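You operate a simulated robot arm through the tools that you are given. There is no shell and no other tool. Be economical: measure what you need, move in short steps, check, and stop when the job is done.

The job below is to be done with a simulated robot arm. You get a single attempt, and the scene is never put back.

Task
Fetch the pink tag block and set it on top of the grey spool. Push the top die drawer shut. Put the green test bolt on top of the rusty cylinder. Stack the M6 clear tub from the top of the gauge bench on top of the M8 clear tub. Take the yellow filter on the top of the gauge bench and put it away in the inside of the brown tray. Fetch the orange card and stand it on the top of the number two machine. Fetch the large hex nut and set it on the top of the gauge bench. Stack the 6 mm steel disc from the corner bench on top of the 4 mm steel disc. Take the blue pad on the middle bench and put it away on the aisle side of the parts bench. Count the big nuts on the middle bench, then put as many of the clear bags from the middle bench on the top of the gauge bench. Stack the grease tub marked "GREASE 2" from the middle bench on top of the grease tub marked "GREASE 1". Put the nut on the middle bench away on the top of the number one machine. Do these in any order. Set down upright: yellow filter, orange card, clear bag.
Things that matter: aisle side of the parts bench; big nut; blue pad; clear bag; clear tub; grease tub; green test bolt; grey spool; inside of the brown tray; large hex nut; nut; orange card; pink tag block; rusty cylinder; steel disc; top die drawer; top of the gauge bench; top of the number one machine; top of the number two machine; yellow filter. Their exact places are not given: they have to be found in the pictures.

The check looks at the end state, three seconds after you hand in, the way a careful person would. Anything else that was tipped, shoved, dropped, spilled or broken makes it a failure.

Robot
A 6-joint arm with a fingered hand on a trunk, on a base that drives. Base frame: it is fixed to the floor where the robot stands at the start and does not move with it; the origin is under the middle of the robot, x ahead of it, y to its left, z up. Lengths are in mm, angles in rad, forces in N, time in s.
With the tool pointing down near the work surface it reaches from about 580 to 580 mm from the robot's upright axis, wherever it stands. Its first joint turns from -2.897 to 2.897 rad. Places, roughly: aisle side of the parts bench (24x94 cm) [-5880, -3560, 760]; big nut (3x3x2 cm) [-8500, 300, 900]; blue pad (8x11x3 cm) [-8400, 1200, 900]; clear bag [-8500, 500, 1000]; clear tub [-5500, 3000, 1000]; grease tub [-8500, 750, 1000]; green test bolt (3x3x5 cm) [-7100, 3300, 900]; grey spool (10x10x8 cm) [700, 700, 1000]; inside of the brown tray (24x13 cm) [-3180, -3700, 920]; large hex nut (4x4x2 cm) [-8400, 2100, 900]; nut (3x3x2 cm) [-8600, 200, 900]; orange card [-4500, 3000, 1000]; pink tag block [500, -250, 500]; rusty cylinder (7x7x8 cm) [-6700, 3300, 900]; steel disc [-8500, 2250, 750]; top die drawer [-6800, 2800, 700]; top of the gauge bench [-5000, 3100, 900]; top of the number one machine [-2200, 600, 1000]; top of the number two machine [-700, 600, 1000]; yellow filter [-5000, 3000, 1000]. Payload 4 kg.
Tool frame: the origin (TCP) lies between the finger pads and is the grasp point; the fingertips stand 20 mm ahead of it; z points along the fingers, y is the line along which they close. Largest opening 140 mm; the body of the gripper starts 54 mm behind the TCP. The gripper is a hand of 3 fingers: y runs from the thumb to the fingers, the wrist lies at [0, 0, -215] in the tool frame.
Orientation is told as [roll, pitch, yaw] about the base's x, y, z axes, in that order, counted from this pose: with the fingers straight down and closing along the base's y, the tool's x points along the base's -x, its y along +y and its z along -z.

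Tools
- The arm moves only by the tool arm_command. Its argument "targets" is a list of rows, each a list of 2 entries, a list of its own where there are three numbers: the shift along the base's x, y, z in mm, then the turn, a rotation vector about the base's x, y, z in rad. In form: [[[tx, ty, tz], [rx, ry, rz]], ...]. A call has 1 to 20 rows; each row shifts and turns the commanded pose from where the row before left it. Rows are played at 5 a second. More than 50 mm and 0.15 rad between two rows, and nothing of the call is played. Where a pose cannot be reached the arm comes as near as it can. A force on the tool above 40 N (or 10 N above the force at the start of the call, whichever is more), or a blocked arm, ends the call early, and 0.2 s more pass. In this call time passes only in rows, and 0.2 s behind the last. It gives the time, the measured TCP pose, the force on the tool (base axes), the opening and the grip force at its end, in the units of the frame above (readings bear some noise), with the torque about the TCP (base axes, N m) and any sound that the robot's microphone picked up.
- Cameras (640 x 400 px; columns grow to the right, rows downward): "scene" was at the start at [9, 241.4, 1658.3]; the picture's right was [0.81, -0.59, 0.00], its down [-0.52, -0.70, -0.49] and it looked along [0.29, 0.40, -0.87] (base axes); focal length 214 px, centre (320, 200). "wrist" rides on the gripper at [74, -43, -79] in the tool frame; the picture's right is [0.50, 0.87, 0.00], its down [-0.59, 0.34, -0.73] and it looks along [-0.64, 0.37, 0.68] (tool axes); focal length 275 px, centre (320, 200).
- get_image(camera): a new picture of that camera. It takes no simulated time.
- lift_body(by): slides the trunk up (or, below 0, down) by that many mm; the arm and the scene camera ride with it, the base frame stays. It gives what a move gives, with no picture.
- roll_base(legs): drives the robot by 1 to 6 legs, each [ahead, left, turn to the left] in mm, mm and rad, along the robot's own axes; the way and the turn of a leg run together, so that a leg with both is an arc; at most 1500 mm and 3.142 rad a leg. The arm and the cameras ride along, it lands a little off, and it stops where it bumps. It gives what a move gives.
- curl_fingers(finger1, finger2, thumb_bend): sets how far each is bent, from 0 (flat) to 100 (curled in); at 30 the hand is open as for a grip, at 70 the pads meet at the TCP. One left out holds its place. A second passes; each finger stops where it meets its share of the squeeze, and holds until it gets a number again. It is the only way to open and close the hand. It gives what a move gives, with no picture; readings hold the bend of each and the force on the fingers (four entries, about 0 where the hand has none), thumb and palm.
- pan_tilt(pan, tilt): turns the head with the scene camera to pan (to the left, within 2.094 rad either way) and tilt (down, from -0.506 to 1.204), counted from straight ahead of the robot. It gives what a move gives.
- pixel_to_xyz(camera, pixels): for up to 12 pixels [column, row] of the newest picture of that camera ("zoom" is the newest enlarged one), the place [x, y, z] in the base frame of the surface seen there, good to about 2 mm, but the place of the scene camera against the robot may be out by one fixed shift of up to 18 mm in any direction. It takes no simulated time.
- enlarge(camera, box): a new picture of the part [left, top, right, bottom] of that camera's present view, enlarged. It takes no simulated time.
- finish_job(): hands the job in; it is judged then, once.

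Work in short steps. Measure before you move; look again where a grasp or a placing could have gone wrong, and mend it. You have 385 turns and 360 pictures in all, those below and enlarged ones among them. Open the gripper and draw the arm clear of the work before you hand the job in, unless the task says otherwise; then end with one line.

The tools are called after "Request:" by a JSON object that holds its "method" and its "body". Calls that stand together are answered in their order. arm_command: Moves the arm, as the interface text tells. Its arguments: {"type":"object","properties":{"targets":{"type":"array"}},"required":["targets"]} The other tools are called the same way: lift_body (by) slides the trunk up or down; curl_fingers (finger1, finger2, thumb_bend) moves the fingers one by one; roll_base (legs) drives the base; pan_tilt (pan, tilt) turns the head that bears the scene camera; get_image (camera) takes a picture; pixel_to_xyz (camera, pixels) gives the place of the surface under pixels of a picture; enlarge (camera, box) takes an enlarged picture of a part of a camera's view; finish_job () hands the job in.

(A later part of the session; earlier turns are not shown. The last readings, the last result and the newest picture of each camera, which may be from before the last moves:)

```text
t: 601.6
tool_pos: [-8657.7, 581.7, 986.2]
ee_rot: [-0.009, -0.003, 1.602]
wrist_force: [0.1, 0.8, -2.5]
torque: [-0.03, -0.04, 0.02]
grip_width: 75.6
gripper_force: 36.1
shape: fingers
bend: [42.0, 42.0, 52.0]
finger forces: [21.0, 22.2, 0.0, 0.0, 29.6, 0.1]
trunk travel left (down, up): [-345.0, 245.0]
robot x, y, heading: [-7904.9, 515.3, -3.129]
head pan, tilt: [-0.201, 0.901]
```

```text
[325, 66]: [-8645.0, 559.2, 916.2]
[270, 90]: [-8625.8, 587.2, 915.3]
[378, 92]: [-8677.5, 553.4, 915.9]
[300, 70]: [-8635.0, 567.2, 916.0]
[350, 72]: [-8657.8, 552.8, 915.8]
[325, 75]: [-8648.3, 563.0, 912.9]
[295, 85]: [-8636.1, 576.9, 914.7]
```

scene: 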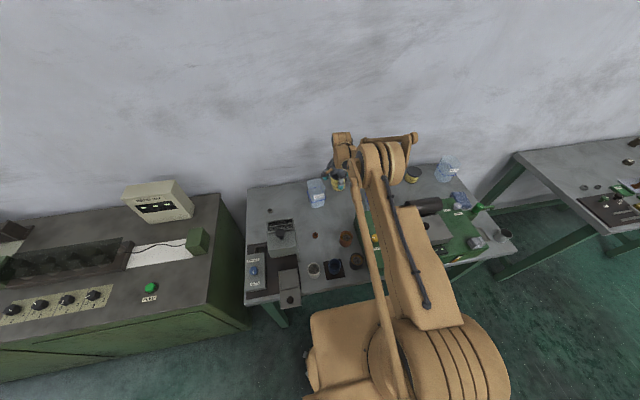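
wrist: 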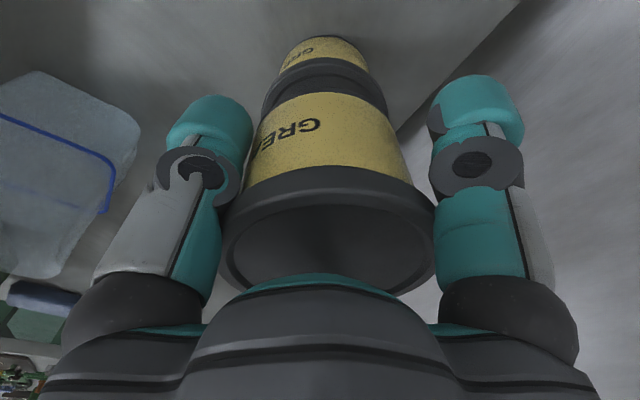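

Centre ≈(-8660,583); I'm within 2 mm. Lower 30 mm, then to contact.

Request:
{"method": "arm_command", "body": {"targets": [[[-2, 1, 0], [0, 0, 0]]]}}

Request:
{"method": "lift_body", "body": {"by": -30}}

Request:
{"method": "arm_command", "body": {"targets": [[[0, 0, -2], [0, 0, 0]], [[0, 0, -2], [0, 0, 0]], [[0, 0, -1], [0, 0, 0]]]}}

Request:
{"method": "get_image", "body": {"camera": "wrist"}}

```text
t: 602.0
tool_pos: [-8659.3, 580.8, 988.4]
ee_rot: [-0.012, -0.003, 1.603]
wrist_force: [-0.2, -0.3, -3.3]
torque: [-0.05, -0.01, 0.0]
grip_width: 75.9
gripper_force: 36.3
shape: fingers
bend: [42.0, 42.0, 52.0]
finger forces: [21.0, 22.2, 0.0, 0.1, 29.5, 0.1]
trunk travel left (down, up): [-345.0, 245.0]
robot x, y, heading: [-7903.8, 517.3, -3.129]
head pan, tilt: [-0.201, 0.901]
```

```text
t: 602.8
tool_pos: [-8657.5, 581.9, 956.3]
ee_rot: [-0.009, -0.005, 1.604]
wrist_force: [0.4, -0.4, -4.1]
torque: [0.03, 0.0, 0.01]
grip_width: 75.9
gripper_force: 36.5
shape: fingers
bend: [42.0, 42.0, 52.0]
finger forces: [21.1, 22.1, 0.0, 0.1, 29.6, 0.0]
trunk travel left (down, up): [-315.0, 275.0]
robot x, y, heading: [-7906.0, 516.1, -3.131]
head pan, tilt: [-0.201, 0.901]
```

```text
t: 603.6
tool_pos: [-8660.0, 582.8, 952.4]
ee_rot: [-0.012, -0.006, 1.605]
wrist_force: [-1.0, 1.5, -2.3]
torque: [0.03, -0.01, -0.01]
grip_width: 75.9
gripper_force: 36.3
shape: fingers
bend: [42.0, 42.0, 52.0]
finger forces: [20.9, 22.1, 0.0, 0.0, 29.5, 0.0]
trunk travel left (down, up): [-315.0, 275.0]
robot x, y, heading: [-7902.8, 518.3, -3.129]
head pan, tilt: [-0.201, 0.901]
```

```text
163 pictures are left
```

wrist: 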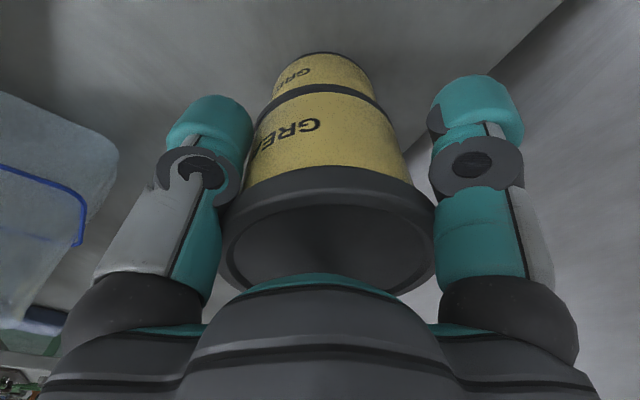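

Aligned. Continue to contact.

Request:
{"method": "arm_command", "body": {"targets": [[[0, 0, -1], [0, 0, 0]], [[0, 0, -1], [0, 0, 0]], [[0, 0, -1], [0, 0, 0]]]}}

```text
t: 604.4
tool_pos: [-8657.6, 582.3, 949.5]
ee_rot: [-0.007, -0.005, 1.603]
wrist_force: [0.1, -0.8, 3.1]
torque: [0.02, 0.18, -0.02]
grip_width: 75.9
gripper_force: 39.3
shape: fingers
bend: [42.0, 42.0, 52.0]
finger forces: [23.4, 24.8, 0.0, 0.0, 30.7, 0.1]
trunk travel left (down, up): [-315.0, 275.0]
robot x, y, heading: [-7902.1, 518.5, -3.127]
head pan, tilt: [-0.201, 0.901]
```

Contact. Open wide and rise.

Request:
{"method": "curl_fingers", "body": {"finger1": 34, "finger2": 34, "thumb_bend": 34}}

Request:
{"method": "lift_body", "body": {"by": 170}}

Request:
{"method": "get_image", "body": {"camera": "wrist"}}

```text
t: 605.4
tool_pos: [-8659.2, 582.2, 951.0]
ee_rot: [-0.01, -0.004, 1.603]
wrist_force: [-0.7, -0.6, -0.1]
torque: [-0.02, 0.03, -0.01]
grip_width: 112.8
gripper_force: 0.1
shape: fingers
bend: [34.0, 34.0, 34.0]
finger forces: [0.0, 0.0, 0.1, 0.0, 0.0, 0.0]
trunk travel left (down, up): [-315.0, 275.0]
robot x, y, heading: [-7904.6, 514.5, -3.126]
head pan, tilt: [-0.201, 0.901]
```

```text
t: 607.3
tool_pos: [-8658.5, 581.0, 1119.4]
ee_rot: [-0.008, -0.005, 1.604]
wrist_force: [0.0, 0.1, 0.6]
torque: [0.04, -0.02, 0.01]
grip_width: 112.8
gripper_force: 0.0
shape: fingers
bend: [34.0, 34.0, 34.0]
finger forces: [0.1, 0.1, 0.0, 0.0, 0.1, 0.0]
trunk travel left (down, up): [-485.0, 105.0]
robot x, y, heading: [-7899.6, 514.8, -3.13]
head pan, tilt: [-0.201, 0.901]
```

```text
162 pictures are left
```

wrist: 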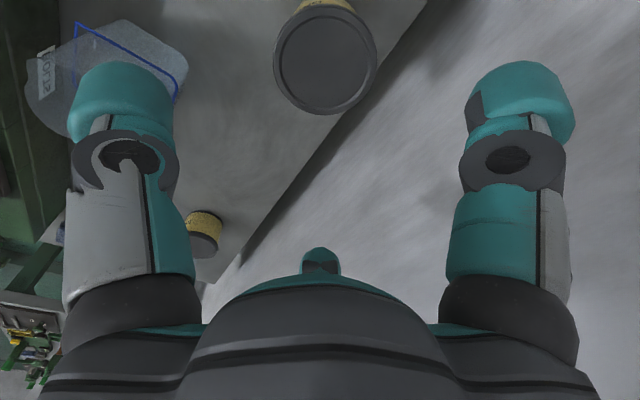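

Grease stack done. Now the BOLTS bag: move over toward (-8505,740) and look.

Request:
{"method": "lift_body", "body": {"by": 90}}

Request:
{"method": "arm_command", "body": {"targets": [[[32, 32, 0], [0, 0, 0]], [[32, 32, 0], [0, 0, 0]], [[32, 32, 0], [0, 0, 0]], [[32, 32, 0], [0, 0, 0]], [[25, 32, 0], [0, 0, 0]]]}}

Request:
{"method": "get_image", "body": {"camera": "wrist"}}

```text
t: 608.5
tool_pos: [-8657.8, 581.2, 1208.6]
ee_rot: [-0.01, -0.006, 1.604]
wrist_force: [-0.1, -0.1, 0.7]
torque: [-0.01, 0.01, 0.01]
grip_width: 112.8
gripper_force: 0.1
shape: fingers
bend: [34.0, 34.0, 34.0]
finger forces: [0.0, 0.1, 0.1, 0.1, 0.0, 0.0]
trunk travel left (down, up): [-575.0, 15.0]
robot x, y, heading: [-7904.9, 513.9, -3.122]
head pan, tilt: [-0.201, 0.901]
```

```text
t: 609.7
tool_pos: [-8503.8, 740.5, 1208.1]
ee_rot: [-0.01, -0.003, 1.605]
wrist_force: [0.6, 0.4, 0.7]
torque: [-0.01, -0.03, 0.02]
grip_width: 112.8
gripper_force: 0.1
shape: fingers
bend: [34.0, 34.0, 34.0]
finger forces: [0.0, 0.0, 0.1, 0.0, 0.1, 0.0]
trunk travel left (down, up): [-575.0, 15.0]
robot x, y, heading: [-7906.5, 515.0, -3.122]
head pan, tilt: [-0.201, 0.901]
```

```text
161 pictures are left
```

wrist: 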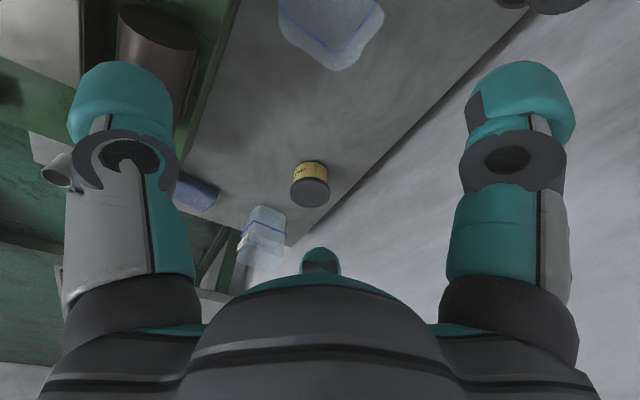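

Enlarge and measure the bag at (330,30).

Request:
{"method": "enlarge", "body": {"camera": "wrist", "box": [265, 0, 393, 80]}}

Request:
{"method": "pixel_to_xyz", "body": {"camera": "wrist", "pixels": [[280, 15], [382, 10], [335, 68], [375, 38], [300, 45], [330, 20], [345, 5], [330, 50]]}}

```text
5.00 times, centred on (329, 40) of wrist
```

zoom: 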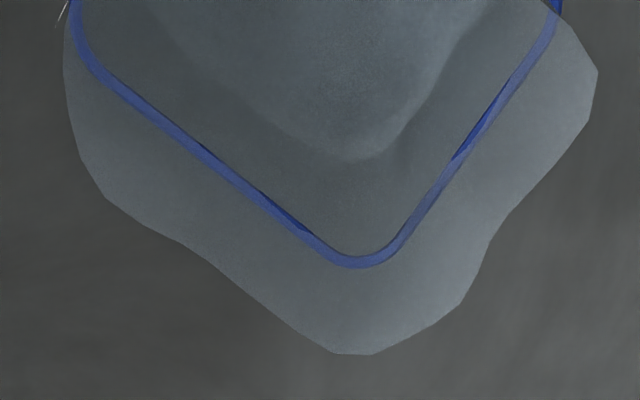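

```text
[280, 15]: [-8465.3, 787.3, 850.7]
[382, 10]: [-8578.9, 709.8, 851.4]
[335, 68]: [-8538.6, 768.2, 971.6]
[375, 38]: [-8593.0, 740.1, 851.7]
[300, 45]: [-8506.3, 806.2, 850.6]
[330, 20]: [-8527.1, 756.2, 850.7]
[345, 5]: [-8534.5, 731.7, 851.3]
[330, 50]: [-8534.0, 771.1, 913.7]
```

The bag is transparent, top ≈972. I step back (−y) to see it whole.

Request:
{"method": "arm_command", "body": {"targets": [[[10, -40, 0], [0, 0, 0]], [[10, -40, 0], [0, 0, 0]], [[0, -40, -10], [0, 0, 0]]]}}

Request:
{"method": "enlarge", "body": {"camera": "wrist", "box": [220, 0, 444, 140]}}

```text
t: 610.5
tool_pos: [-8484.9, 618.3, 1200.2]
ee_rot: [-0.011, -0.005, 1.603]
wrist_force: [-0.1, -0.5, -0.8]
torque: [0.02, -0.02, 0.01]
grip_width: 112.9
gripper_force: 0.1
shape: fingers
bend: [34.0, 34.0, 34.0]
finger forces: [0.0, 0.1, 0.0, 0.1, 0.1, 0.1]
trunk travel left (down, up): [-575.0, 15.0]
robot x, y, heading: [-7903.4, 517.4, -3.127]
head pan, tilt: [-0.201, 0.901]
```

```text
2.86 times, centred on (332, 70) of wrist
```

zoom: 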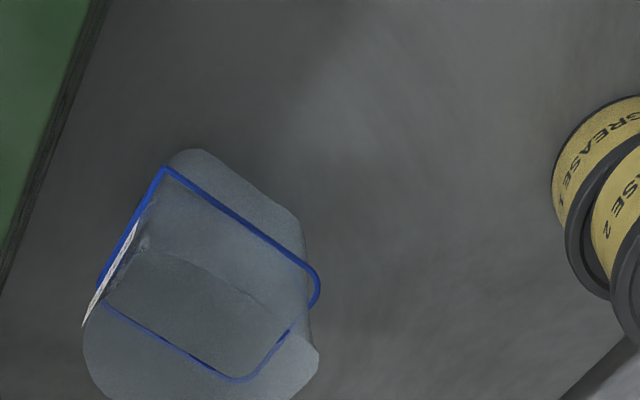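

Measure the blue band corners and label (opaque).

Request:
{"method": "pixel_to_xyz", "body": {"camera": "zoom", "pixels": [[165, 170], [240, 219], [313, 268], [318, 300], [240, 379], [170, 345], [100, 282], [130, 220], [116, 265], [95, 350], [300, 220], [190, 152]]}}

```text
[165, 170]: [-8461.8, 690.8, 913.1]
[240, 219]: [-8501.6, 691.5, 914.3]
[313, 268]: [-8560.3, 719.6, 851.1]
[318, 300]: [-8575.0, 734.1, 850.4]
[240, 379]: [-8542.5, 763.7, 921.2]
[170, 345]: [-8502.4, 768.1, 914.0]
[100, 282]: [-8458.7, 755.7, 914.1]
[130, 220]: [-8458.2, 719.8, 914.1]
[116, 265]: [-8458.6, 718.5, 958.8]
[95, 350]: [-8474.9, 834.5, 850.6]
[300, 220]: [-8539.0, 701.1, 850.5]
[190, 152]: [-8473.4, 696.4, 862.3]
```

Bag: x −8543…−8459, y 691…768, top 972, centre (-8501,729), axis-aligned. Pre-set fingers 36/36/40, centre and lower to TCP≈930.

Request:
{"method": "curl_fingers", "body": {"finger1": 36, "finger2": 36, "thumb_bend": 39}}

Request:
{"method": "arm_command", "body": {"targets": [[[-6, 37, 0], [0, 0, 0]], [[-6, 37, 0], [0, 0, -0.015]], [[-5, 36, 0], [0, 0, -0.015]]]}}

Request:
{"method": "lift_body", "body": {"by": -150}}

Request:
{"method": "get_image", "body": {"camera": "wrist"}}

```text
t: 611.5
tool_pos: [-8483.7, 619.8, 1199.6]
ee_rot: [-0.009, -0.005, 1.602]
wrist_force: [-0.2, 0.1, 0.4]
torque: [0.0, 0.0, -0.01]
grip_width: 102.6
gripper_force: 0.0
shape: fingers
bend: [36.0, 36.0, 39.0]
finger forces: [0.0, 0.0, 0.0, 0.1, 0.1, 0.0]
trunk travel left (down, up): [-575.0, 15.0]
robot x, y, heading: [-7901.5, 515.7, -3.129]
head pan, tilt: [-0.201, 0.901]
```

```text
t: 612.3
tool_pos: [-8500.3, 734.4, 1200.8]
ee_rot: [-0.009, -0.003, 1.573]
wrist_force: [-0.4, 0.7, -0.1]
torque: [0.01, -0.01, 0.01]
grip_width: 102.9
gripper_force: 0.0
shape: fingers
bend: [36.0, 36.0, 39.0]
finger forces: [0.0, 0.1, 0.0, 0.1, 0.0, 0.0]
trunk travel left (down, up): [-575.0, 15.0]
robot x, y, heading: [-7900.7, 513.2, -3.13]
head pan, tilt: [-0.201, 0.901]
```

```text
t: 614.1
tool_pos: [-8501.8, 731.8, 1049.8]
ee_rot: [-0.01, -0.006, 1.572]
wrist_force: [1.0, 0.2, 0.0]
torque: [-0.01, 0.01, -0.04]
grip_width: 102.6
gripper_force: 0.1
shape: fingers
bend: [36.0, 36.0, 39.0]
finger forces: [0.0, 0.0, 0.1, 0.0, 0.0, 0.0]
trunk travel left (down, up): [-425.0, 165.0]
robot x, y, heading: [-7905.9, 516.5, -3.128]
head pan, tilt: [-0.201, 0.901]
```

```text
158 pictures are left
```

wrist: 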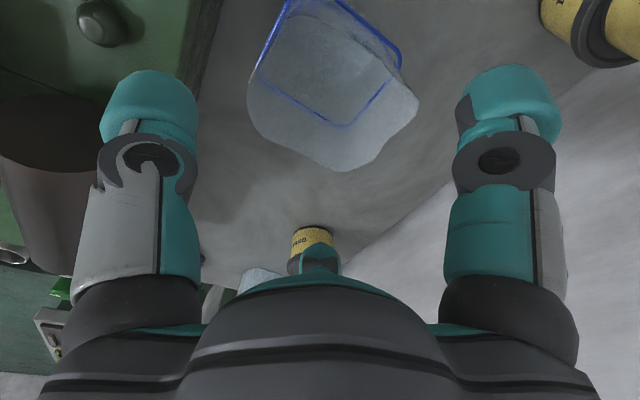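

Measure the band again for final centring.

Request:
{"method": "pixel_to_xyz", "body": {"camera": "wrist", "pixels": [[401, 62], [339, 126], [262, 88], [286, 5], [345, 166], [252, 110], [416, 105]]}}

```text
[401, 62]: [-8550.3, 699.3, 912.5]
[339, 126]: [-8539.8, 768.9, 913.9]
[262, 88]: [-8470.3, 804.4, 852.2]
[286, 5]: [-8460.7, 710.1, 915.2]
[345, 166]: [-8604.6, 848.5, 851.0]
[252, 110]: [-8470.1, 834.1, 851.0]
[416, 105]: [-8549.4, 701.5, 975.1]
```

Centred at (-8503,730). Lower 119 mm and close gently.

Request:
{"method": "lift_body", "body": {"by": -119}}

Request:
{"method": "curl_fingers", "body": {"finger1": 50, "finger2": 50, "thumb_bend": 52}}

Request:
{"method": "get_image", "body": {"camera": "wrist"}}

```text
t: 615.6
tool_pos: [-8500.2, 732.4, 932.4]
ee_rot: [-0.006, -0.006, 1.572]
wrist_force: [-5.3, 0.5, 29.7]
torque: [0.06, 0.61, -0.11]
grip_width: 105.0
gripper_force: 15.8
shape: fingers
bend: [35.0, 34.0, 39.0]
finger forces: [14.7, 16.5, 0.1, 0.0, 0.5, 0.1]
trunk travel left (down, up): [-306.0, 284.0]
robot x, y, heading: [-7905.1, 515.3, -3.13]
head pan, tilt: [-0.201, 0.901]
```

```text
t: 616.6
tool_pos: [-8498.3, 732.0, 932.5]
ee_rot: [-0.009, -0.004, 1.572]
wrist_force: [-3.1, 1.5, 36.1]
torque: [0.04, 1.08, -0.2]
grip_width: 94.0
gripper_force: 58.7
shape: fingers
bend: [36.0, 35.0, 46.0]
finger forces: [39.3, 38.1, 0.0, 0.0, 41.0, 0.0]
trunk travel left (down, up): [-306.0, 284.0]
robot x, y, heading: [-7904.0, 517.8, -3.127]
head pan, tilt: [-0.201, 0.901]
```

```text
157 pictures are left
```

wrist: 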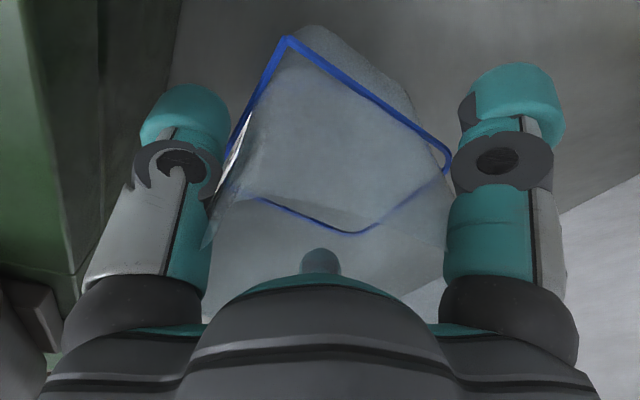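

The grip is on, but the fingers press down on the flared rim. Lift and check it follows.

Request:
{"method": "lift_body", "body": {"by": 40}}

Request:
{"method": "get_image", "body": {"camera": "wrist"}}

```text
t: 617.4
tool_pos: [-8500.0, 733.1, 970.5]
ee_rot: [-0.009, -0.003, 1.572]
wrist_force: [-0.3, 0.7, -0.9]
torque: [-0.02, 0.0, 0.01]
grip_width: 85.4
gripper_force: 23.8
shape: fingers
bend: [39.0, 39.0, 49.0]
finger forces: [19.8, 17.3, 0.0, 0.0, 10.9, 0.0]
trunk travel left (down, up): [-346.0, 244.0]
robot x, y, heading: [-7901.6, 519.4, -3.131]
head pan, tilt: [-0.201, 0.901]
```

```text
156 pictures are left
```

wrist: 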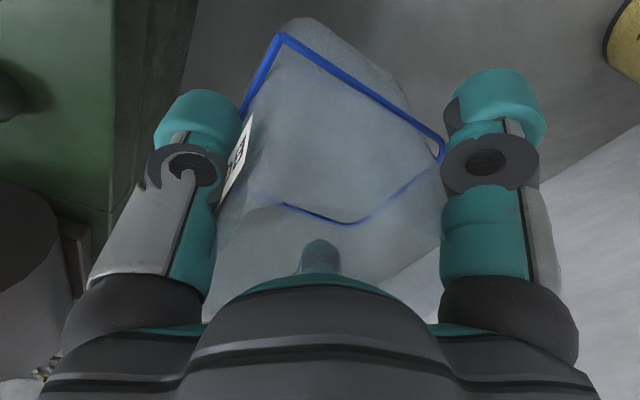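

It follows. Firm up a little, lift fully and check.

Request:
{"method": "curl_fingers", "body": {"finger1": 52, "finger2": 52, "thumb_bend": 58}}

Request:
{"method": "lift_body", "body": {"by": 200}}

Request:
{"method": "get_image", "body": {"camera": "wrist"}}

Request:
{"method": "pixel_to_xyz", "body": {"camera": "wrist", "pixels": [[283, 40], [435, 130], [350, 75], [345, 222], [260, 75]]}}

```text
t: 618.4
tool_pos: [-8500.9, 732.3, 971.9]
ee_rot: [-0.01, -0.005, 1.572]
wrist_force: [0.0, -0.7, 0.0]
torque: [0.03, 0.02, -0.01]
grip_width: 84.8
gripper_force: 40.2
shape: fingers
bend: [39.0, 39.0, 51.0]
finger forces: [30.2, 27.9, 0.0, 0.0, 21.7, 0.0]
trunk travel left (down, up): [-346.0, 244.0]
robot x, y, heading: [-7901.9, 518.9, -3.125]
head pan, tilt: [-0.201, 0.901]
```

```text
t: 620.6
tool_pos: [-8500.4, 731.7, 1171.5]
ee_rot: [-0.008, -0.004, 1.572]
wrist_force: [-0.3, -1.3, -0.4]
torque: [0.0, -0.01, 0.04]
grip_width: 84.8
gripper_force: 40.2
shape: fingers
bend: [39.0, 39.0, 51.0]
finger forces: [30.1, 27.9, 0.0, 0.1, 21.7, 0.0]
trunk travel left (down, up): [-546.0, 44.0]
robot x, y, heading: [-7902.9, 515.5, -3.125]
head pan, tilt: [-0.201, 0.901]
```

```text
155 pictures are left
```

wrist: 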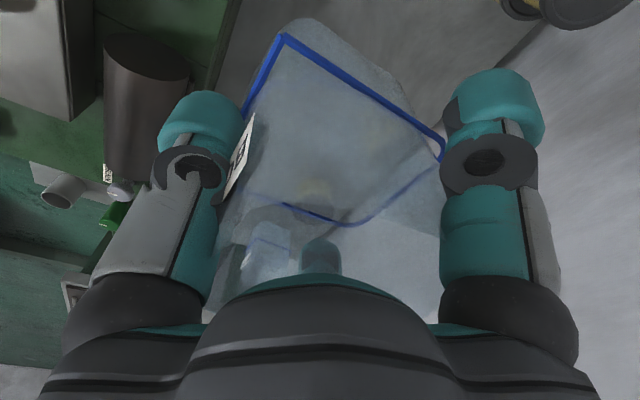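

```text
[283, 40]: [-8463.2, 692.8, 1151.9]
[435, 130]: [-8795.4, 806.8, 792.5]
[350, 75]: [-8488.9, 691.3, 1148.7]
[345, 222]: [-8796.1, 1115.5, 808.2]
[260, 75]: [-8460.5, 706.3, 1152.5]
```

Bag held. Travel: back off, go north to y≈1945, turn to face +y, slide right to x≈−5900.

Request:
{"method": "roll_base", "body": {"legs": [[-500, 0, 0], [0, -1430, 0], [0, 0, -1.571], [0, -1480, 0]]}}

Request:
{"method": "pan_tilt", "body": {"pan": -0.2, "tilt": 0.7}}

Request:
{"method": "get_image", "body": {"camera": "scene"}}

```text
t: 641.0
tool_pos: [-5704.4, 2535.1, 1172.2]
ee_rot: [-0.008, -0.004, -0.009]
wrist_force: [-1.2, 0.5, -1.3]
torque: [0.01, -0.01, 0.01]
grip_width: 84.4
gripper_force: 39.4
shape: fingers
bend: [39.0, 39.0, 51.0]
finger forces: [30.5, 28.5, 0.0, 0.0, 19.2, 0.1]
trunk travel left (down, up): [-546.0, 44.0]
robot x, y, heading: [-5930.2, 1940.2, 1.572]
head pan, tilt: [-0.201, 0.901]
```

```text
t: 641.8
tool_pos: [-5705.6, 2534.9, 1171.3]
ee_rot: [-0.008, -0.006, -0.009]
wrist_force: [-0.3, -0.8, 0.1]
torque: [0.0, 0.01, 0.02]
grip_width: 84.0
gripper_force: 38.9
shape: fingers
bend: [39.0, 39.0, 51.0]
finger forces: [30.6, 28.5, 0.1, 0.0, 19.3, 0.0]
trunk travel left (down, up): [-546.0, 44.0]
robot x, y, heading: [-5932.0, 1939.5, 1.577]
head pan, tilt: [-0.201, 0.7]
```

```text
154 pictures are left
```

scene: 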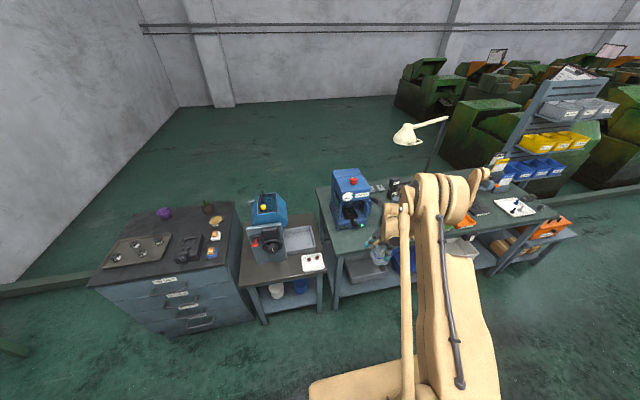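

Measure the bench's left-front area.

Request:
{"method": "pixel_to_xyz", "body": {"camera": "scene", "pixels": [[345, 245], [365, 243], [352, 232], [335, 240], [332, 225], [366, 228], [378, 236]]}}

Request:
{"method": "enlarge", "body": {"camera": "scene", "box": [310, 160, 438, 270]}}

```text
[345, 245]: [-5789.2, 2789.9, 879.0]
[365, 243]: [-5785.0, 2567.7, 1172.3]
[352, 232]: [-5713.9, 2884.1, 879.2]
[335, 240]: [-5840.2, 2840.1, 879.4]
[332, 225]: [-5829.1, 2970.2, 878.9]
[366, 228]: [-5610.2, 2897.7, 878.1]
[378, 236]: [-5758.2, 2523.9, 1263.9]
```

```text
3.64 times, centred on (374, 215) of scene
```

zoom: 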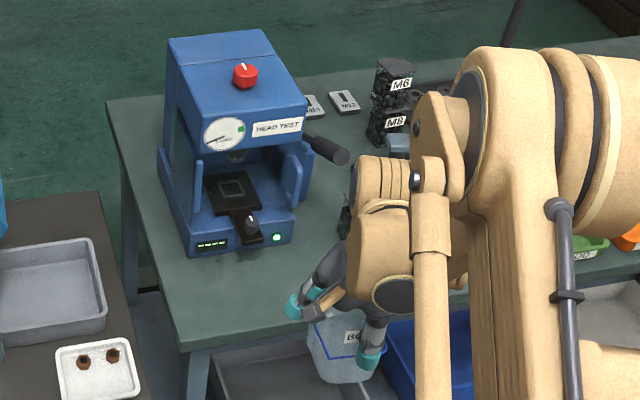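

Spot A: (-5755,2805). Drive there and look.

Request:
{"method": "roll_base", "body": {"legs": [[270, 50, 0]]}}

Request:
{"method": "lift_body", "body": {"by": -120}}

Request:
{"method": "get_image", "body": {"camera": "wrist"}}

Request:
{"method": "get_image", "body": {"camera": "scene"}}

```text
t: 643.7
tool_pos: [-5754.8, 2800.8, 1171.9]
ee_rot: [-0.01, -0.005, -0.011]
wrist_force: [-0.2, -0.8, 0.1]
torque: [0.0, 0.0, -0.03]
grip_width: 83.7
gripper_force: 39.7
shape: fingers
bend: [39.0, 39.0, 51.0]
finger forces: [30.7, 28.6, 0.1, 0.1, 19.3, 0.1]
trunk travel left (down, up): [-546.0, 44.0]
robot x, y, heading: [-5978.6, 2203.7, 1.568]
head pan, tilt: [-0.201, 0.7]
```

```text
t: 645.2
tool_pos: [-5755.4, 2799.8, 1051.2]
ee_rot: [-0.009, -0.003, -0.01]
wrist_force: [0.3, -0.2, -0.5]
torque: [-0.02, 0.0, 0.02]
grip_width: 84.1
gripper_force: 39.6
shape: fingers
bend: [39.0, 39.0, 51.0]
finger forces: [30.7, 28.5, 0.1, 0.0, 19.2, 0.0]
trunk travel left (down, up): [-426.0, 164.0]
robot x, y, heading: [-5977.3, 2206.0, 1.568]
head pan, tilt: [-0.201, 0.7]
```

```text
152 pictures are left
```

wrist: 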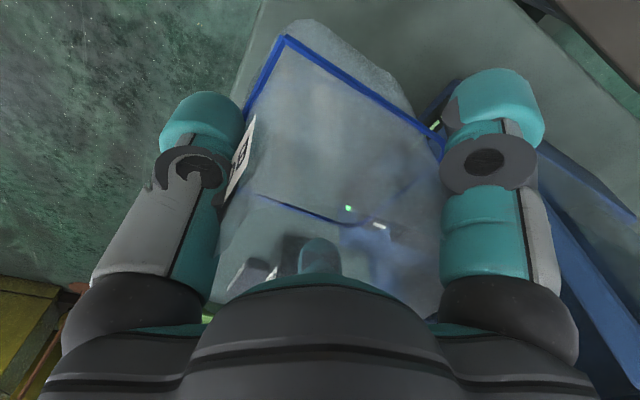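

```text
151 pictures are left
```

scene: 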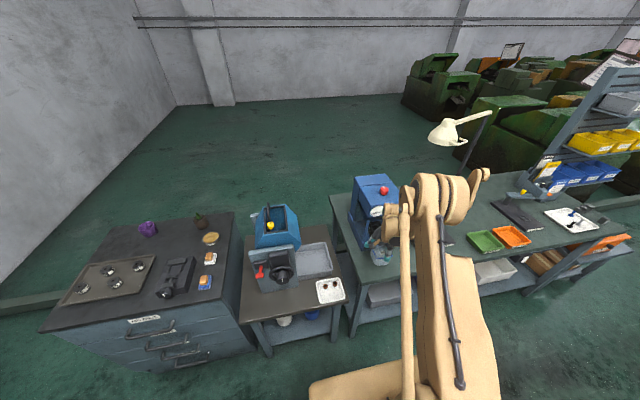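

Check the press's nearest edge to the fingers.

Request:
{"method": "pixel_to_xyz", "body": {"camera": "wrist", "pixels": [[455, 85], [432, 125], [545, 155], [600, 190], [420, 40], [300, 10], [260, 60]]}}

```text
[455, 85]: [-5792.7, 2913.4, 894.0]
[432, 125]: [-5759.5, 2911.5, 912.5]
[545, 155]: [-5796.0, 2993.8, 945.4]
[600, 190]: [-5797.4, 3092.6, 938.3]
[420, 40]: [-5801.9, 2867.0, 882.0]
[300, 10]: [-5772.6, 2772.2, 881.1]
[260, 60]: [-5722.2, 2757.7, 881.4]
```

Clear (press front y 2911). Lower 78 mm, then to contact.

Request:
{"method": "lift_body", "body": {"by": -78}}

Request:
{"method": "arm_command", "body": {"targets": [[[0, 0, -2], [0, 0, 0]], [[0, 0, -2], [0, 0, 0]], [[0, 0, -1.5], [0, 0, 0]]]}}

```text
t: 646.3
tool_pos: [-5755.5, 2799.8, 973.9]
ee_rot: [-0.009, -0.004, -0.01]
wrist_force: [0.7, 0.4, -0.7]
torque: [0.01, 0.0, -0.02]
grip_width: 84.1
gripper_force: 39.3
shape: fingers
bend: [39.0, 39.0, 51.0]
finger forces: [30.6, 28.5, 0.1, 0.1, 19.2, 0.1]
trunk travel left (down, up): [-348.0, 242.0]
robot x, y, heading: [-5980.5, 2204.8, 1.57]
head pan, tilt: [-0.201, 0.7]
```

```text
t: 647.1
tool_pos: [-5755.5, 2799.0, 969.5]
ee_rot: [-0.007, -0.006, -0.01]
wrist_force: [0.1, -0.9, 12.6]
torque: [0.52, -0.06, -0.03]
grip_width: 83.9
gripper_force: 43.0
shape: fingers
bend: [39.0, 39.0, 51.0]
finger forces: [34.0, 32.9, 0.0, 0.1, 19.1, 0.0]
trunk travel left (down, up): [-348.0, 242.0]
robot x, y, heading: [-5976.7, 2206.9, 1.57]
head pan, tilt: [-0.201, 0.7]
```

Contact. Relax 1.5 mm and open.

Request:
{"method": "arm_command", "body": {"targets": [[[0, 0, 1.5], [0, 0, 0]]]}}

Request:
{"method": "curl_fingers", "body": {"finger1": 32, "finger2": 32, "thumb_bend": 32}}

Request:
{"method": "get_image", "body": {"camera": "wrist"}}

```text
t: 647.5
tool_pos: [-5754.9, 2799.8, 969.2]
ee_rot: [-0.011, -0.003, -0.011]
wrist_force: [-0.8, -0.3, -1.1]
torque: [0.0, 0.03, 0.0]
grip_width: 83.8
gripper_force: 39.6
shape: fingers
bend: [39.0, 39.0, 51.0]
finger forces: [30.9, 28.6, 0.1, 0.0, 19.7, 0.0]
trunk travel left (down, up): [-348.0, 242.0]
robot x, y, heading: [-5981.3, 2202.9, 1.569]
head pan, tilt: [-0.201, 0.7]
```

```text
t: 648.5
tool_pos: [-5756.0, 2800.4, 969.6]
ee_rot: [-0.009, -0.004, -0.01]
wrist_force: [0.5, -0.2, -0.2]
torque: [0.0, 0.0, -0.01]
grip_width: 118.2
gripper_force: 0.1
shape: fingers
bend: [32.0, 32.0, 32.0]
finger forces: [0.0, 0.0, 0.0, 0.1, 0.2, 0.0]
trunk travel left (down, up): [-348.0, 242.0]
robot x, y, heading: [-5976.6, 2205.2, 1.574]
head pan, tilt: [-0.201, 0.7]
```

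```text
150 pictures are left
```

wrist: 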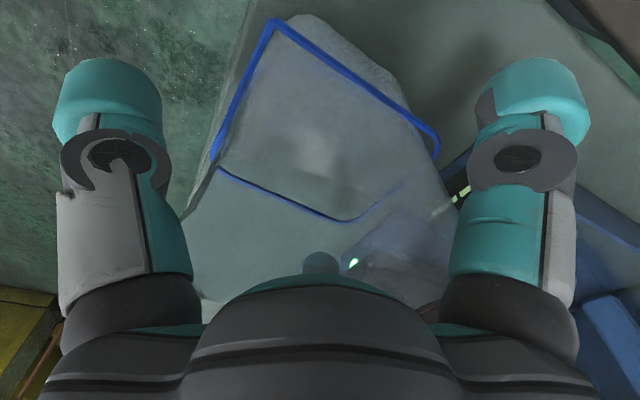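

Bag stands free. Rise and verify.

Request:
{"method": "lift_body", "body": {"by": 200}}

Request:
{"method": "enlarge", "body": {"camera": "wrist", "box": [200, 0, 440, 150]}}

Request:
{"method": "enlarge", "body": {"camera": "scene", "box": [330, 180, 458, 290]}}

```text
t: 650.7
tool_pos: [-5755.2, 2800.7, 1168.3]
ee_rot: [-0.009, -0.003, -0.01]
wrist_force: [0.3, 0.4, -0.3]
torque: [-0.02, -0.02, 0.01]
grip_width: 118.5
gripper_force: 0.1
shape: fingers
bend: [32.0, 32.0, 32.0]
finger forces: [0.0, 0.0, 0.0, 0.0, 0.0, 0.0]
trunk travel left (down, up): [-548.0, 42.0]
robot x, y, heading: [-5980.7, 2201.5, 1.572]
head pan, tilt: [-0.201, 0.7]
```

```text
2.67 times, centred on (320, 75) of wrist
```

zoom: 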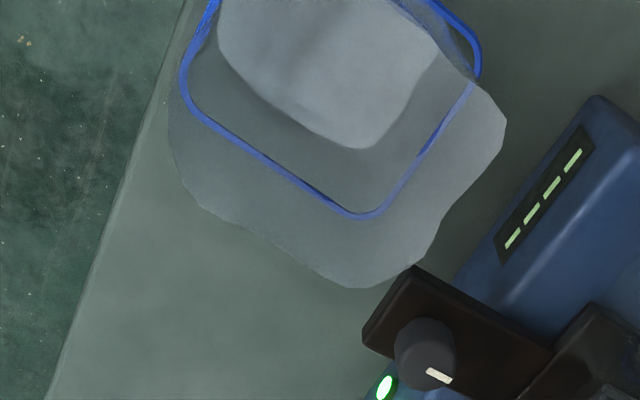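

```text
3.64 times, centred on (394, 235) of scene
```

zoom: 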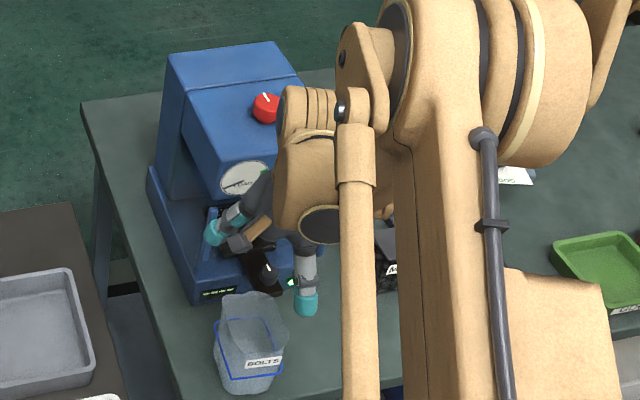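

Bag upright on the bench. Go back for the NUTS bag at the middle bench's right end.

Request:
{"method": "roll_base", "body": {"legs": [[-260, 0, 0], [0, 1480, 0], [0, 0, 1.571], [0, 1000, 0], [200, 0, 0]]}}

Request:
{"method": "get_image", "body": {"camera": "wrist"}}

Request:
{"method": "pan_tilt", "body": {"pan": -0.2, "tilt": 0.8}}

Request:
{"method": "get_image", "body": {"camera": "scene"}}

```text
t: 669.4
tool_pos: [-8292.3, 1193.5, 1168.4]
ee_rot: [-0.011, -0.006, 1.551]
wrist_force: [0.3, -0.9, -0.4]
torque: [0.02, -0.02, 0.05]
grip_width: 118.5
gripper_force: 0.0
shape: fingers
bend: [32.0, 32.0, 32.0]
finger forces: [0.1, 0.0, 0.1, 0.0, 0.1, 0.0]
trunk travel left (down, up): [-548.0, 42.0]
robot x, y, heading: [-7697.3, 963.8, 3.135]
head pan, tilt: [-0.201, 0.7]
```

```text
147 pictures are left
```

wrist: 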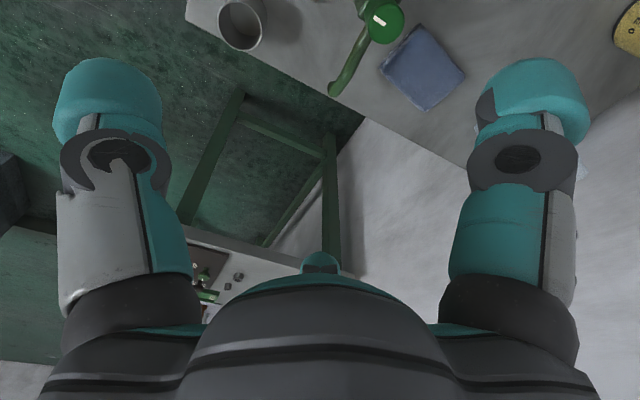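

```text
t: 670.1
tool_pos: [-8291.7, 1193.8, 1169.3]
ee_rot: [-0.01, -0.003, 1.55]
wrist_force: [0.4, -0.4, 0.2]
torque: [0.02, 0.01, 0.04]
grip_width: 118.4
gripper_force: 0.1
shape: fingers
bend: [32.0, 32.0, 32.0]
finger forces: [0.0, 0.1, 0.1, 0.0, 0.0, 0.0]
trunk travel left (down, up): [-548.0, 42.0]
robot x, y, heading: [-7695.7, 960.8, 3.131]
head pan, tilt: [-0.201, 0.799]
```

```text
146 pictures are left
```

scene: 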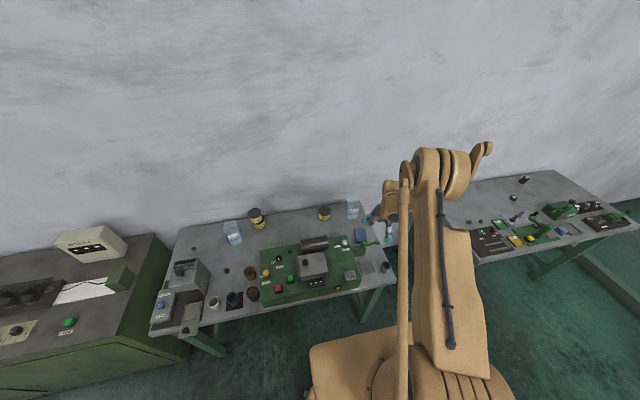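

Zoom on the NUTS bag region and on the whole bench once more for nuts.

Request:
{"method": "enlarge", "body": {"camera": "scene", "box": [310, 190, 406, 280]}}

Request:
{"method": "enlarge", "body": {"camera": "scene", "box": [150, 210, 278, 320]}}

```text
4.44 times, centred on (358, 235) of scene
```

zoom: 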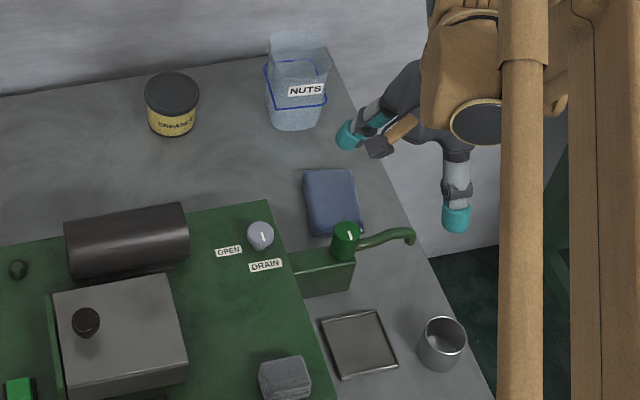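

```text
3.64 times, centred on (214, 265) of scene
```

zoom: 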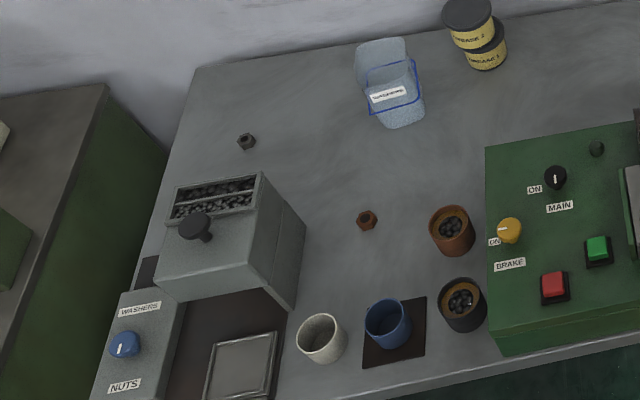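

Measure the NUTS bag label/band and blue pad from the scene zoom (first one must be re-taken as newest).

Request:
{"method": "enlarge", "body": {"camera": "scene", "box": [310, 190, 406, 280]}}

Request:
{"method": "pixel_to_xyz", "body": {"camera": "zoom", "pixels": [[303, 91], [275, 103], [325, 102], [265, 68], [322, 65], [330, 190], [310, 178], [350, 175], [320, 230], [358, 225]]}}

```text
4.44 times, centred on (358, 235) of scene
```

zoom: 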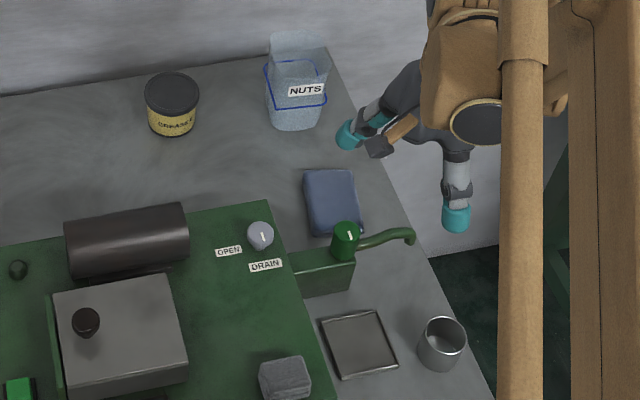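

```text
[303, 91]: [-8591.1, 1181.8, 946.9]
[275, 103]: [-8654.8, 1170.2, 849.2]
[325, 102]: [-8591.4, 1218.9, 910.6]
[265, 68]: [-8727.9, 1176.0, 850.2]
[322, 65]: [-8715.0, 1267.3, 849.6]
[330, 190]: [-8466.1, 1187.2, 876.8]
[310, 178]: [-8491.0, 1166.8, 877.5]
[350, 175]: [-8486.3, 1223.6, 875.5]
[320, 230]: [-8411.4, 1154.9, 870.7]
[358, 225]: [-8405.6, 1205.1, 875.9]
```

NUTS bag ≈(-8632,1180). Drive 225 ahead (keeping clear of the leg), then move the hand to view it.

Request:
{"method": "roll_base", "body": {"legs": [[225, 0, 0]]}}

Request:
{"method": "arm_command", "body": {"targets": [[[-20, -45, 0], [0, 0, 0]], [[-30, -45, 0], [0, 0, 0]], [[-30, -35, 0], [0, 0, 0]]]}}

Request:
{"method": "get_image", "body": {"camera": "wrist"}}

```text
t: 671.8
tool_pos: [-8518.9, 1193.1, 1168.4]
ee_rot: [-0.01, -0.005, 1.554]
wrist_force: [-0.9, 0.7, -0.3]
torque: [-0.02, 0.0, 0.01]
grip_width: 118.4
gripper_force: 0.1
shape: fingers
bend: [32.0, 32.0, 32.0]
finger forces: [0.1, 0.1, 0.0, 0.0, 0.0, 0.0]
trunk travel left (down, up): [-548.0, 42.0]
robot x, y, heading: [-7925.3, 966.8, 3.134]
head pan, tilt: [-0.201, 0.799]
```

```text
refused: row 2 steps farther than a row can; nothing moved
```

```text
142 pictures are left
```

wrist: 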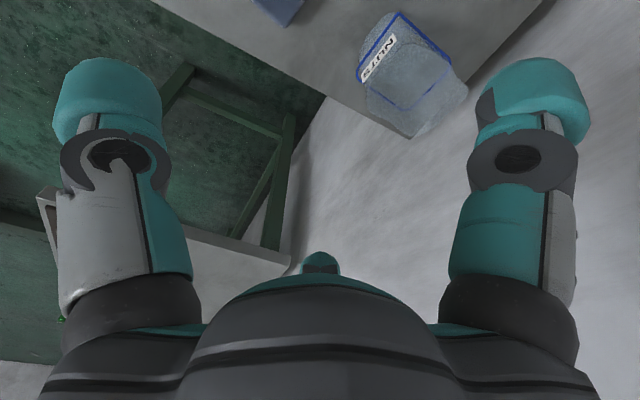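

Bag already visible at (415,75). Measure band corners.

Request:
{"method": "enlarge", "body": {"camera": "wrist", "box": [340, 0, 484, 150]}}

Request:
{"method": "pixel_to_xyz", "body": {"camera": "wrist", "pixels": [[400, 13], [425, 37], [449, 60], [402, 110], [357, 78], [378, 38], [378, 57], [380, 92], [424, 88]]}}

```text
2.67 times, centred on (412, 75) of wrist
```

zoom: 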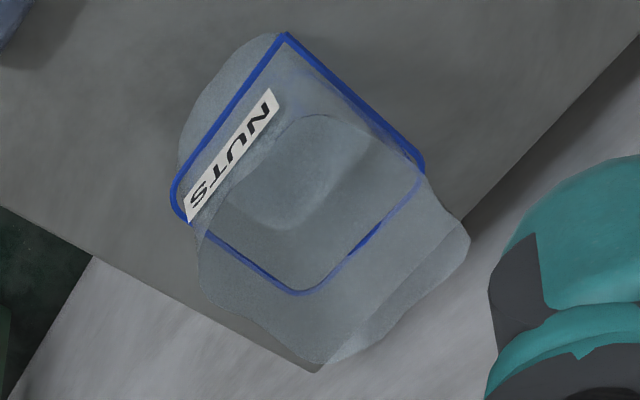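

```text
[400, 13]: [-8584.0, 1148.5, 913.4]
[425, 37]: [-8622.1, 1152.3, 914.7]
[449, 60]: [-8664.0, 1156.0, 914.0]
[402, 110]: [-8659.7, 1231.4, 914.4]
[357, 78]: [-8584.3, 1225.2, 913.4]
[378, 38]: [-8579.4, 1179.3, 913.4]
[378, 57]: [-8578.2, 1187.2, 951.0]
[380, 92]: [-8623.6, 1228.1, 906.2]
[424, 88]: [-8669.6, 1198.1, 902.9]
```

Bag centre (-8622,1190), rotated ~−5°. Align and lower.

Request:
{"method": "arm_command", "body": {"targets": [[[-35, -1, 0], [0, 0, -0.025]], [[-35, -1, 0], [0, 0, -0.025]], [[-34, -1, 0], [0, 0, -0.025]]]}}

Request:
{"method": "lift_body", "body": {"by": -120}}

Request:
{"method": "get_image", "body": {"camera": "wrist"}}

```text
t: 672.6
tool_pos: [-8620.8, 1190.7, 1167.9]
ee_rot: [-0.01, -0.004, 1.479]
wrist_force: [0.3, 0.4, -1.3]
torque: [0.0, 0.0, -0.01]
grip_width: 118.4
gripper_force: 0.0
shape: fingers
bend: [32.0, 32.0, 32.0]
finger forces: [0.0, 0.0, 0.0, 0.1, 0.0, 0.0]
trunk travel left (down, up): [-548.0, 42.0]
robot x, y, heading: [-7918.8, 962.9, 3.134]
head pan, tilt: [-0.201, 0.799]
```

```text
t: 674.1
tool_pos: [-8619.8, 1190.3, 1049.8]
ee_rot: [-0.009, -0.004, 1.478]
wrist_force: [0.2, 0.0, 1.1]
torque: [0.01, -0.02, -0.03]
grip_width: 118.6
gripper_force: 0.0
shape: fingers
bend: [32.0, 32.0, 32.0]
finger forces: [0.0, 0.1, 0.0, 0.1, 0.0, 0.1]
trunk travel left (down, up): [-428.0, 162.0]
robot x, y, heading: [-7924.3, 967.0, 3.126]
head pan, tilt: [-0.201, 0.799]
```

```text
140 pictures are left
```

wrist: 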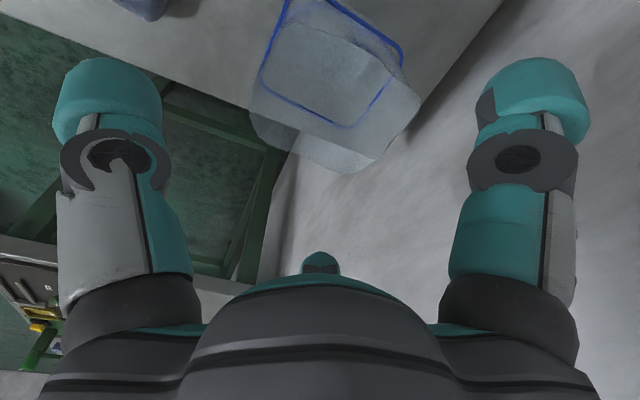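

Same alignment as the first bag. Lower and close.

Request:
{"method": "lift_body", "body": {"by": -115}}

Request:
{"method": "curl_fingers", "body": {"finger1": 50, "finger2": 50, "thumb_bend": 55}}

Request:
{"method": "lift_body", "body": {"by": 40}}

Request:
{"method": "get_image", "body": {"camera": "wrist"}}

```text
t: 675.6
tool_pos: [-8620.3, 1189.8, 935.8]
ee_rot: [-0.01, -0.003, 1.478]
wrist_force: [0.4, 0.5, 1.5]
torque: [0.04, 0.07, 0.03]
grip_width: 118.9
gripper_force: 2.0
shape: fingers
bend: [32.0, 32.0, 32.0]
finger forces: [1.8, 1.7, 0.1, 0.1, 0.1, 0.0]
trunk travel left (down, up): [-313.0, 277.0]
robot x, y, heading: [-7925.5, 964.6, 3.134]
head pan, tilt: [-0.201, 0.799]
```

```text
t: 676.6
tool_pos: [-8619.0, 1191.2, 934.2]
ee_rot: [-0.009, -0.006, 1.477]
wrist_force: [-1.2, 0.4, 8.7]
torque: [0.05, 0.52, -0.01]
grip_width: 89.5
gripper_force: 53.1
shape: fingers
bend: [37.0, 37.0, 49.0]
finger forces: [31.9, 32.6, 0.0, 0.0, 41.6, 0.0]
trunk travel left (down, up): [-313.0, 277.0]
robot x, y, heading: [-7922.3, 969.2, 3.138]
head pan, tilt: [-0.201, 0.799]
```

```text
t: 677.4
tool_pos: [-8620.8, 1191.1, 973.1]
ee_rot: [-0.009, -0.004, 1.48]
wrist_force: [-0.1, 0.0, -0.1]
torque: [0.03, 0.0, 0.0]
grip_width: 88.5
gripper_force: 45.3
shape: fingers
bend: [37.0, 37.0, 50.0]
finger forces: [27.7, 27.8, 0.0, 0.0, 34.9, 0.1]
trunk travel left (down, up): [-353.0, 237.0]
robot x, y, heading: [-7921.2, 963.9, 3.138]
head pan, tilt: [-0.201, 0.799]
```

```text
139 pictures are left
```

wrist: 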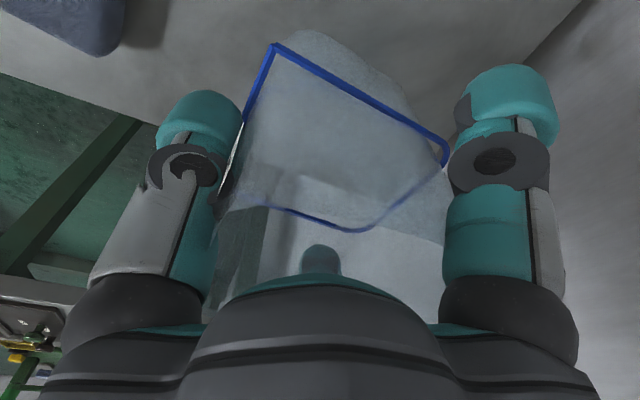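

Held. Lift and travel back to the gauge bench.

Request:
{"method": "lift_body", "body": {"by": 195}}

Request:
{"method": "roll_base", "body": {"legs": [[-480, 0, 0], [0, -900, 0], [0, 0, -1.571], [0, -1500, 0]]}}

Request:
{"method": "get_image", "body": {"camera": "scene"}}

```text
t: 679.5
tool_pos: [-8620.4, 1191.3, 1169.2]
ee_rot: [-0.011, -0.003, 1.477]
wrist_force: [0.2, -0.3, -0.6]
torque: [-0.02, 0.01, 0.02]
grip_width: 88.5
gripper_force: 45.4
shape: fingers
bend: [37.0, 37.0, 50.0]
finger forces: [27.7, 27.8, 0.1, 0.0, 34.8, 0.0]
trunk travel left (down, up): [-548.0, 42.0]
robot x, y, heading: [-7922.4, 965.8, 3.135]
head pan, tilt: [-0.201, 0.799]
```

```text
t: 697.6
tool_pos: [-5687.7, 2496.2, 1168.5]
ee_rot: [-0.011, -0.004, -0.125]
wrist_force: [0.6, 0.1, -0.7]
torque: [-0.01, 0.02, 0.01]
grip_width: 87.3
gripper_force: 42.9
shape: fingers
bend: [37.0, 37.0, 50.0]
finger forces: [28.4, 28.7, 0.0, 0.0, 28.7, 0.0]
trunk travel left (down, up): [-548.0, 42.0]
robot x, y, heading: [-5937.0, 1810.3, 1.532]
head pan, tilt: [-0.201, 0.799]
```

```text
138 pictures are left
```

scene: 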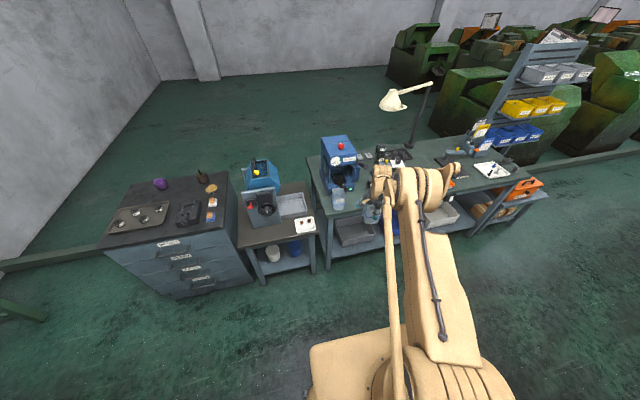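

Correct heading, then go to spot B ≈(-5612,2798).

Request:
{"method": "roll_base", "body": {"legs": [[0, 0, 0.04], [290, -103, 0]]}}

Request:
{"method": "lift_body", "body": {"by": -110}}

Request:
{"method": "get_image", "body": {"camera": "wrist"}}

Request:
{"method": "enlarge", "body": {"camera": "scene", "box": [310, 140, 470, 260]}}

```text
t: 700.1
tool_pos: [-5611.6, 2794.9, 1168.9]
ee_rot: [-0.008, -0.004, -0.088]
wrist_force: [0.2, -0.6, 0.2]
torque: [-0.02, 0.01, 0.02]
grip_width: 87.3
gripper_force: 43.1
shape: fingers
bend: [37.0, 37.0, 50.0]
finger forces: [28.5, 28.6, 0.1, 0.0, 28.5, 0.0]
trunk travel left (down, up): [-548.0, 42.0]
robot x, y, heading: [-5834.7, 2097.3, 1.566]
head pan, tilt: [-0.201, 0.799]
```

```text
t: 701.5
tool_pos: [-5611.5, 2794.5, 1059.1]
ee_rot: [-0.009, -0.005, -0.087]
wrist_force: [0.1, -0.5, -0.6]
torque: [-0.04, 0.0, -0.01]
grip_width: 87.1
gripper_force: 43.2
shape: fingers
bend: [37.0, 37.0, 50.0]
finger forces: [28.3, 28.8, 0.1, 0.1, 28.6, 0.0]
trunk travel left (down, up): [-438.0, 152.0]
robot x, y, heading: [-5834.5, 2099.6, 1.566]
head pan, tilt: [-0.201, 0.799]
```

```text
137 pictures are left
```

wrist: 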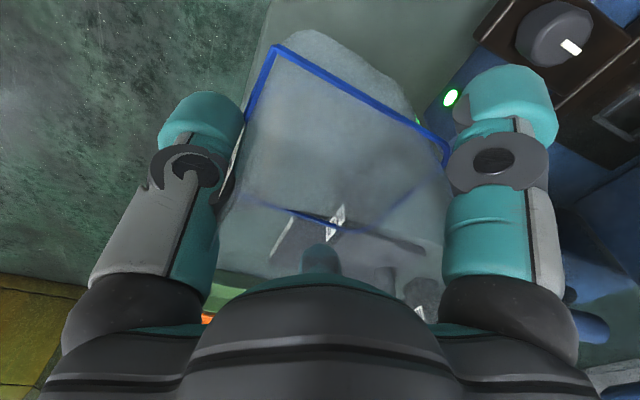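

```text
3.33 times, centred on (390, 200) of scene
```

zoom: 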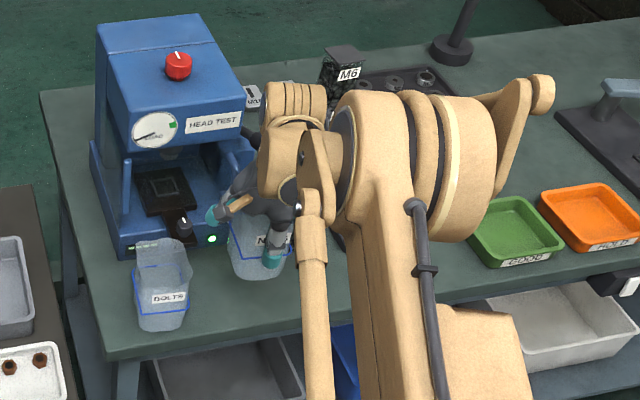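

Check the press knob's place against finger1.

Request:
{"method": "pixel_to_xyz", "body": {"camera": "wrist", "pixels": [[550, 40], [525, 60], [490, 30], [450, 97], [410, 50], [480, 60]]}}

```text
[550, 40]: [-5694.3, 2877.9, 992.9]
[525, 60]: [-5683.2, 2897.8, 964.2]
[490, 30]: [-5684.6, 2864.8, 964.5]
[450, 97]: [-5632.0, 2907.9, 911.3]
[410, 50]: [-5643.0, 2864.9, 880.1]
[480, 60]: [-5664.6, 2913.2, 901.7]
```

Clear. Lower 86 mm then to contact.

Request:
{"method": "lift_body", "body": {"by": -86}}

Request:
{"method": "arm_command", "body": {"targets": [[[0, 0, -2], [0, 0, 0]], [[0, 0, -2], [0, 0, 0]], [[0, 0, -1.5], [0, 0, 0]]]}}

```text
t: 702.7
tool_pos: [-5611.5, 2794.1, 972.6]
ee_rot: [-0.009, -0.006, -0.087]
wrist_force: [-0.3, 0.6, -0.3]
torque: [-0.01, 0.0, -0.01]
grip_width: 87.4
gripper_force: 43.0
shape: fingers
bend: [37.0, 37.0, 50.0]
finger forces: [28.5, 28.8, 0.1, 0.0, 28.5, 0.0]
trunk travel left (down, up): [-352.0, 238.0]
robot x, y, heading: [-5835.0, 2099.5, 1.57]
head pan, tilt: [-0.201, 0.799]
```

```text
t: 703.5
tool_pos: [-5611.6, 2795.1, 967.0]
ee_rot: [-0.01, -0.006, -0.088]
wrist_force: [0.1, 0.9, 0.2]
torque: [0.01, 0.0, 0.01]
grip_width: 87.1
gripper_force: 43.2
shape: fingers
bend: [37.0, 37.0, 50.0]
finger forces: [28.4, 28.7, 0.0, 0.0, 28.5, 0.1]
trunk travel left (down, up): [-352.0, 238.0]
robot x, y, heading: [-5834.5, 2098.0, 1.571]
head pan, tilt: [-0.201, 0.799]
```

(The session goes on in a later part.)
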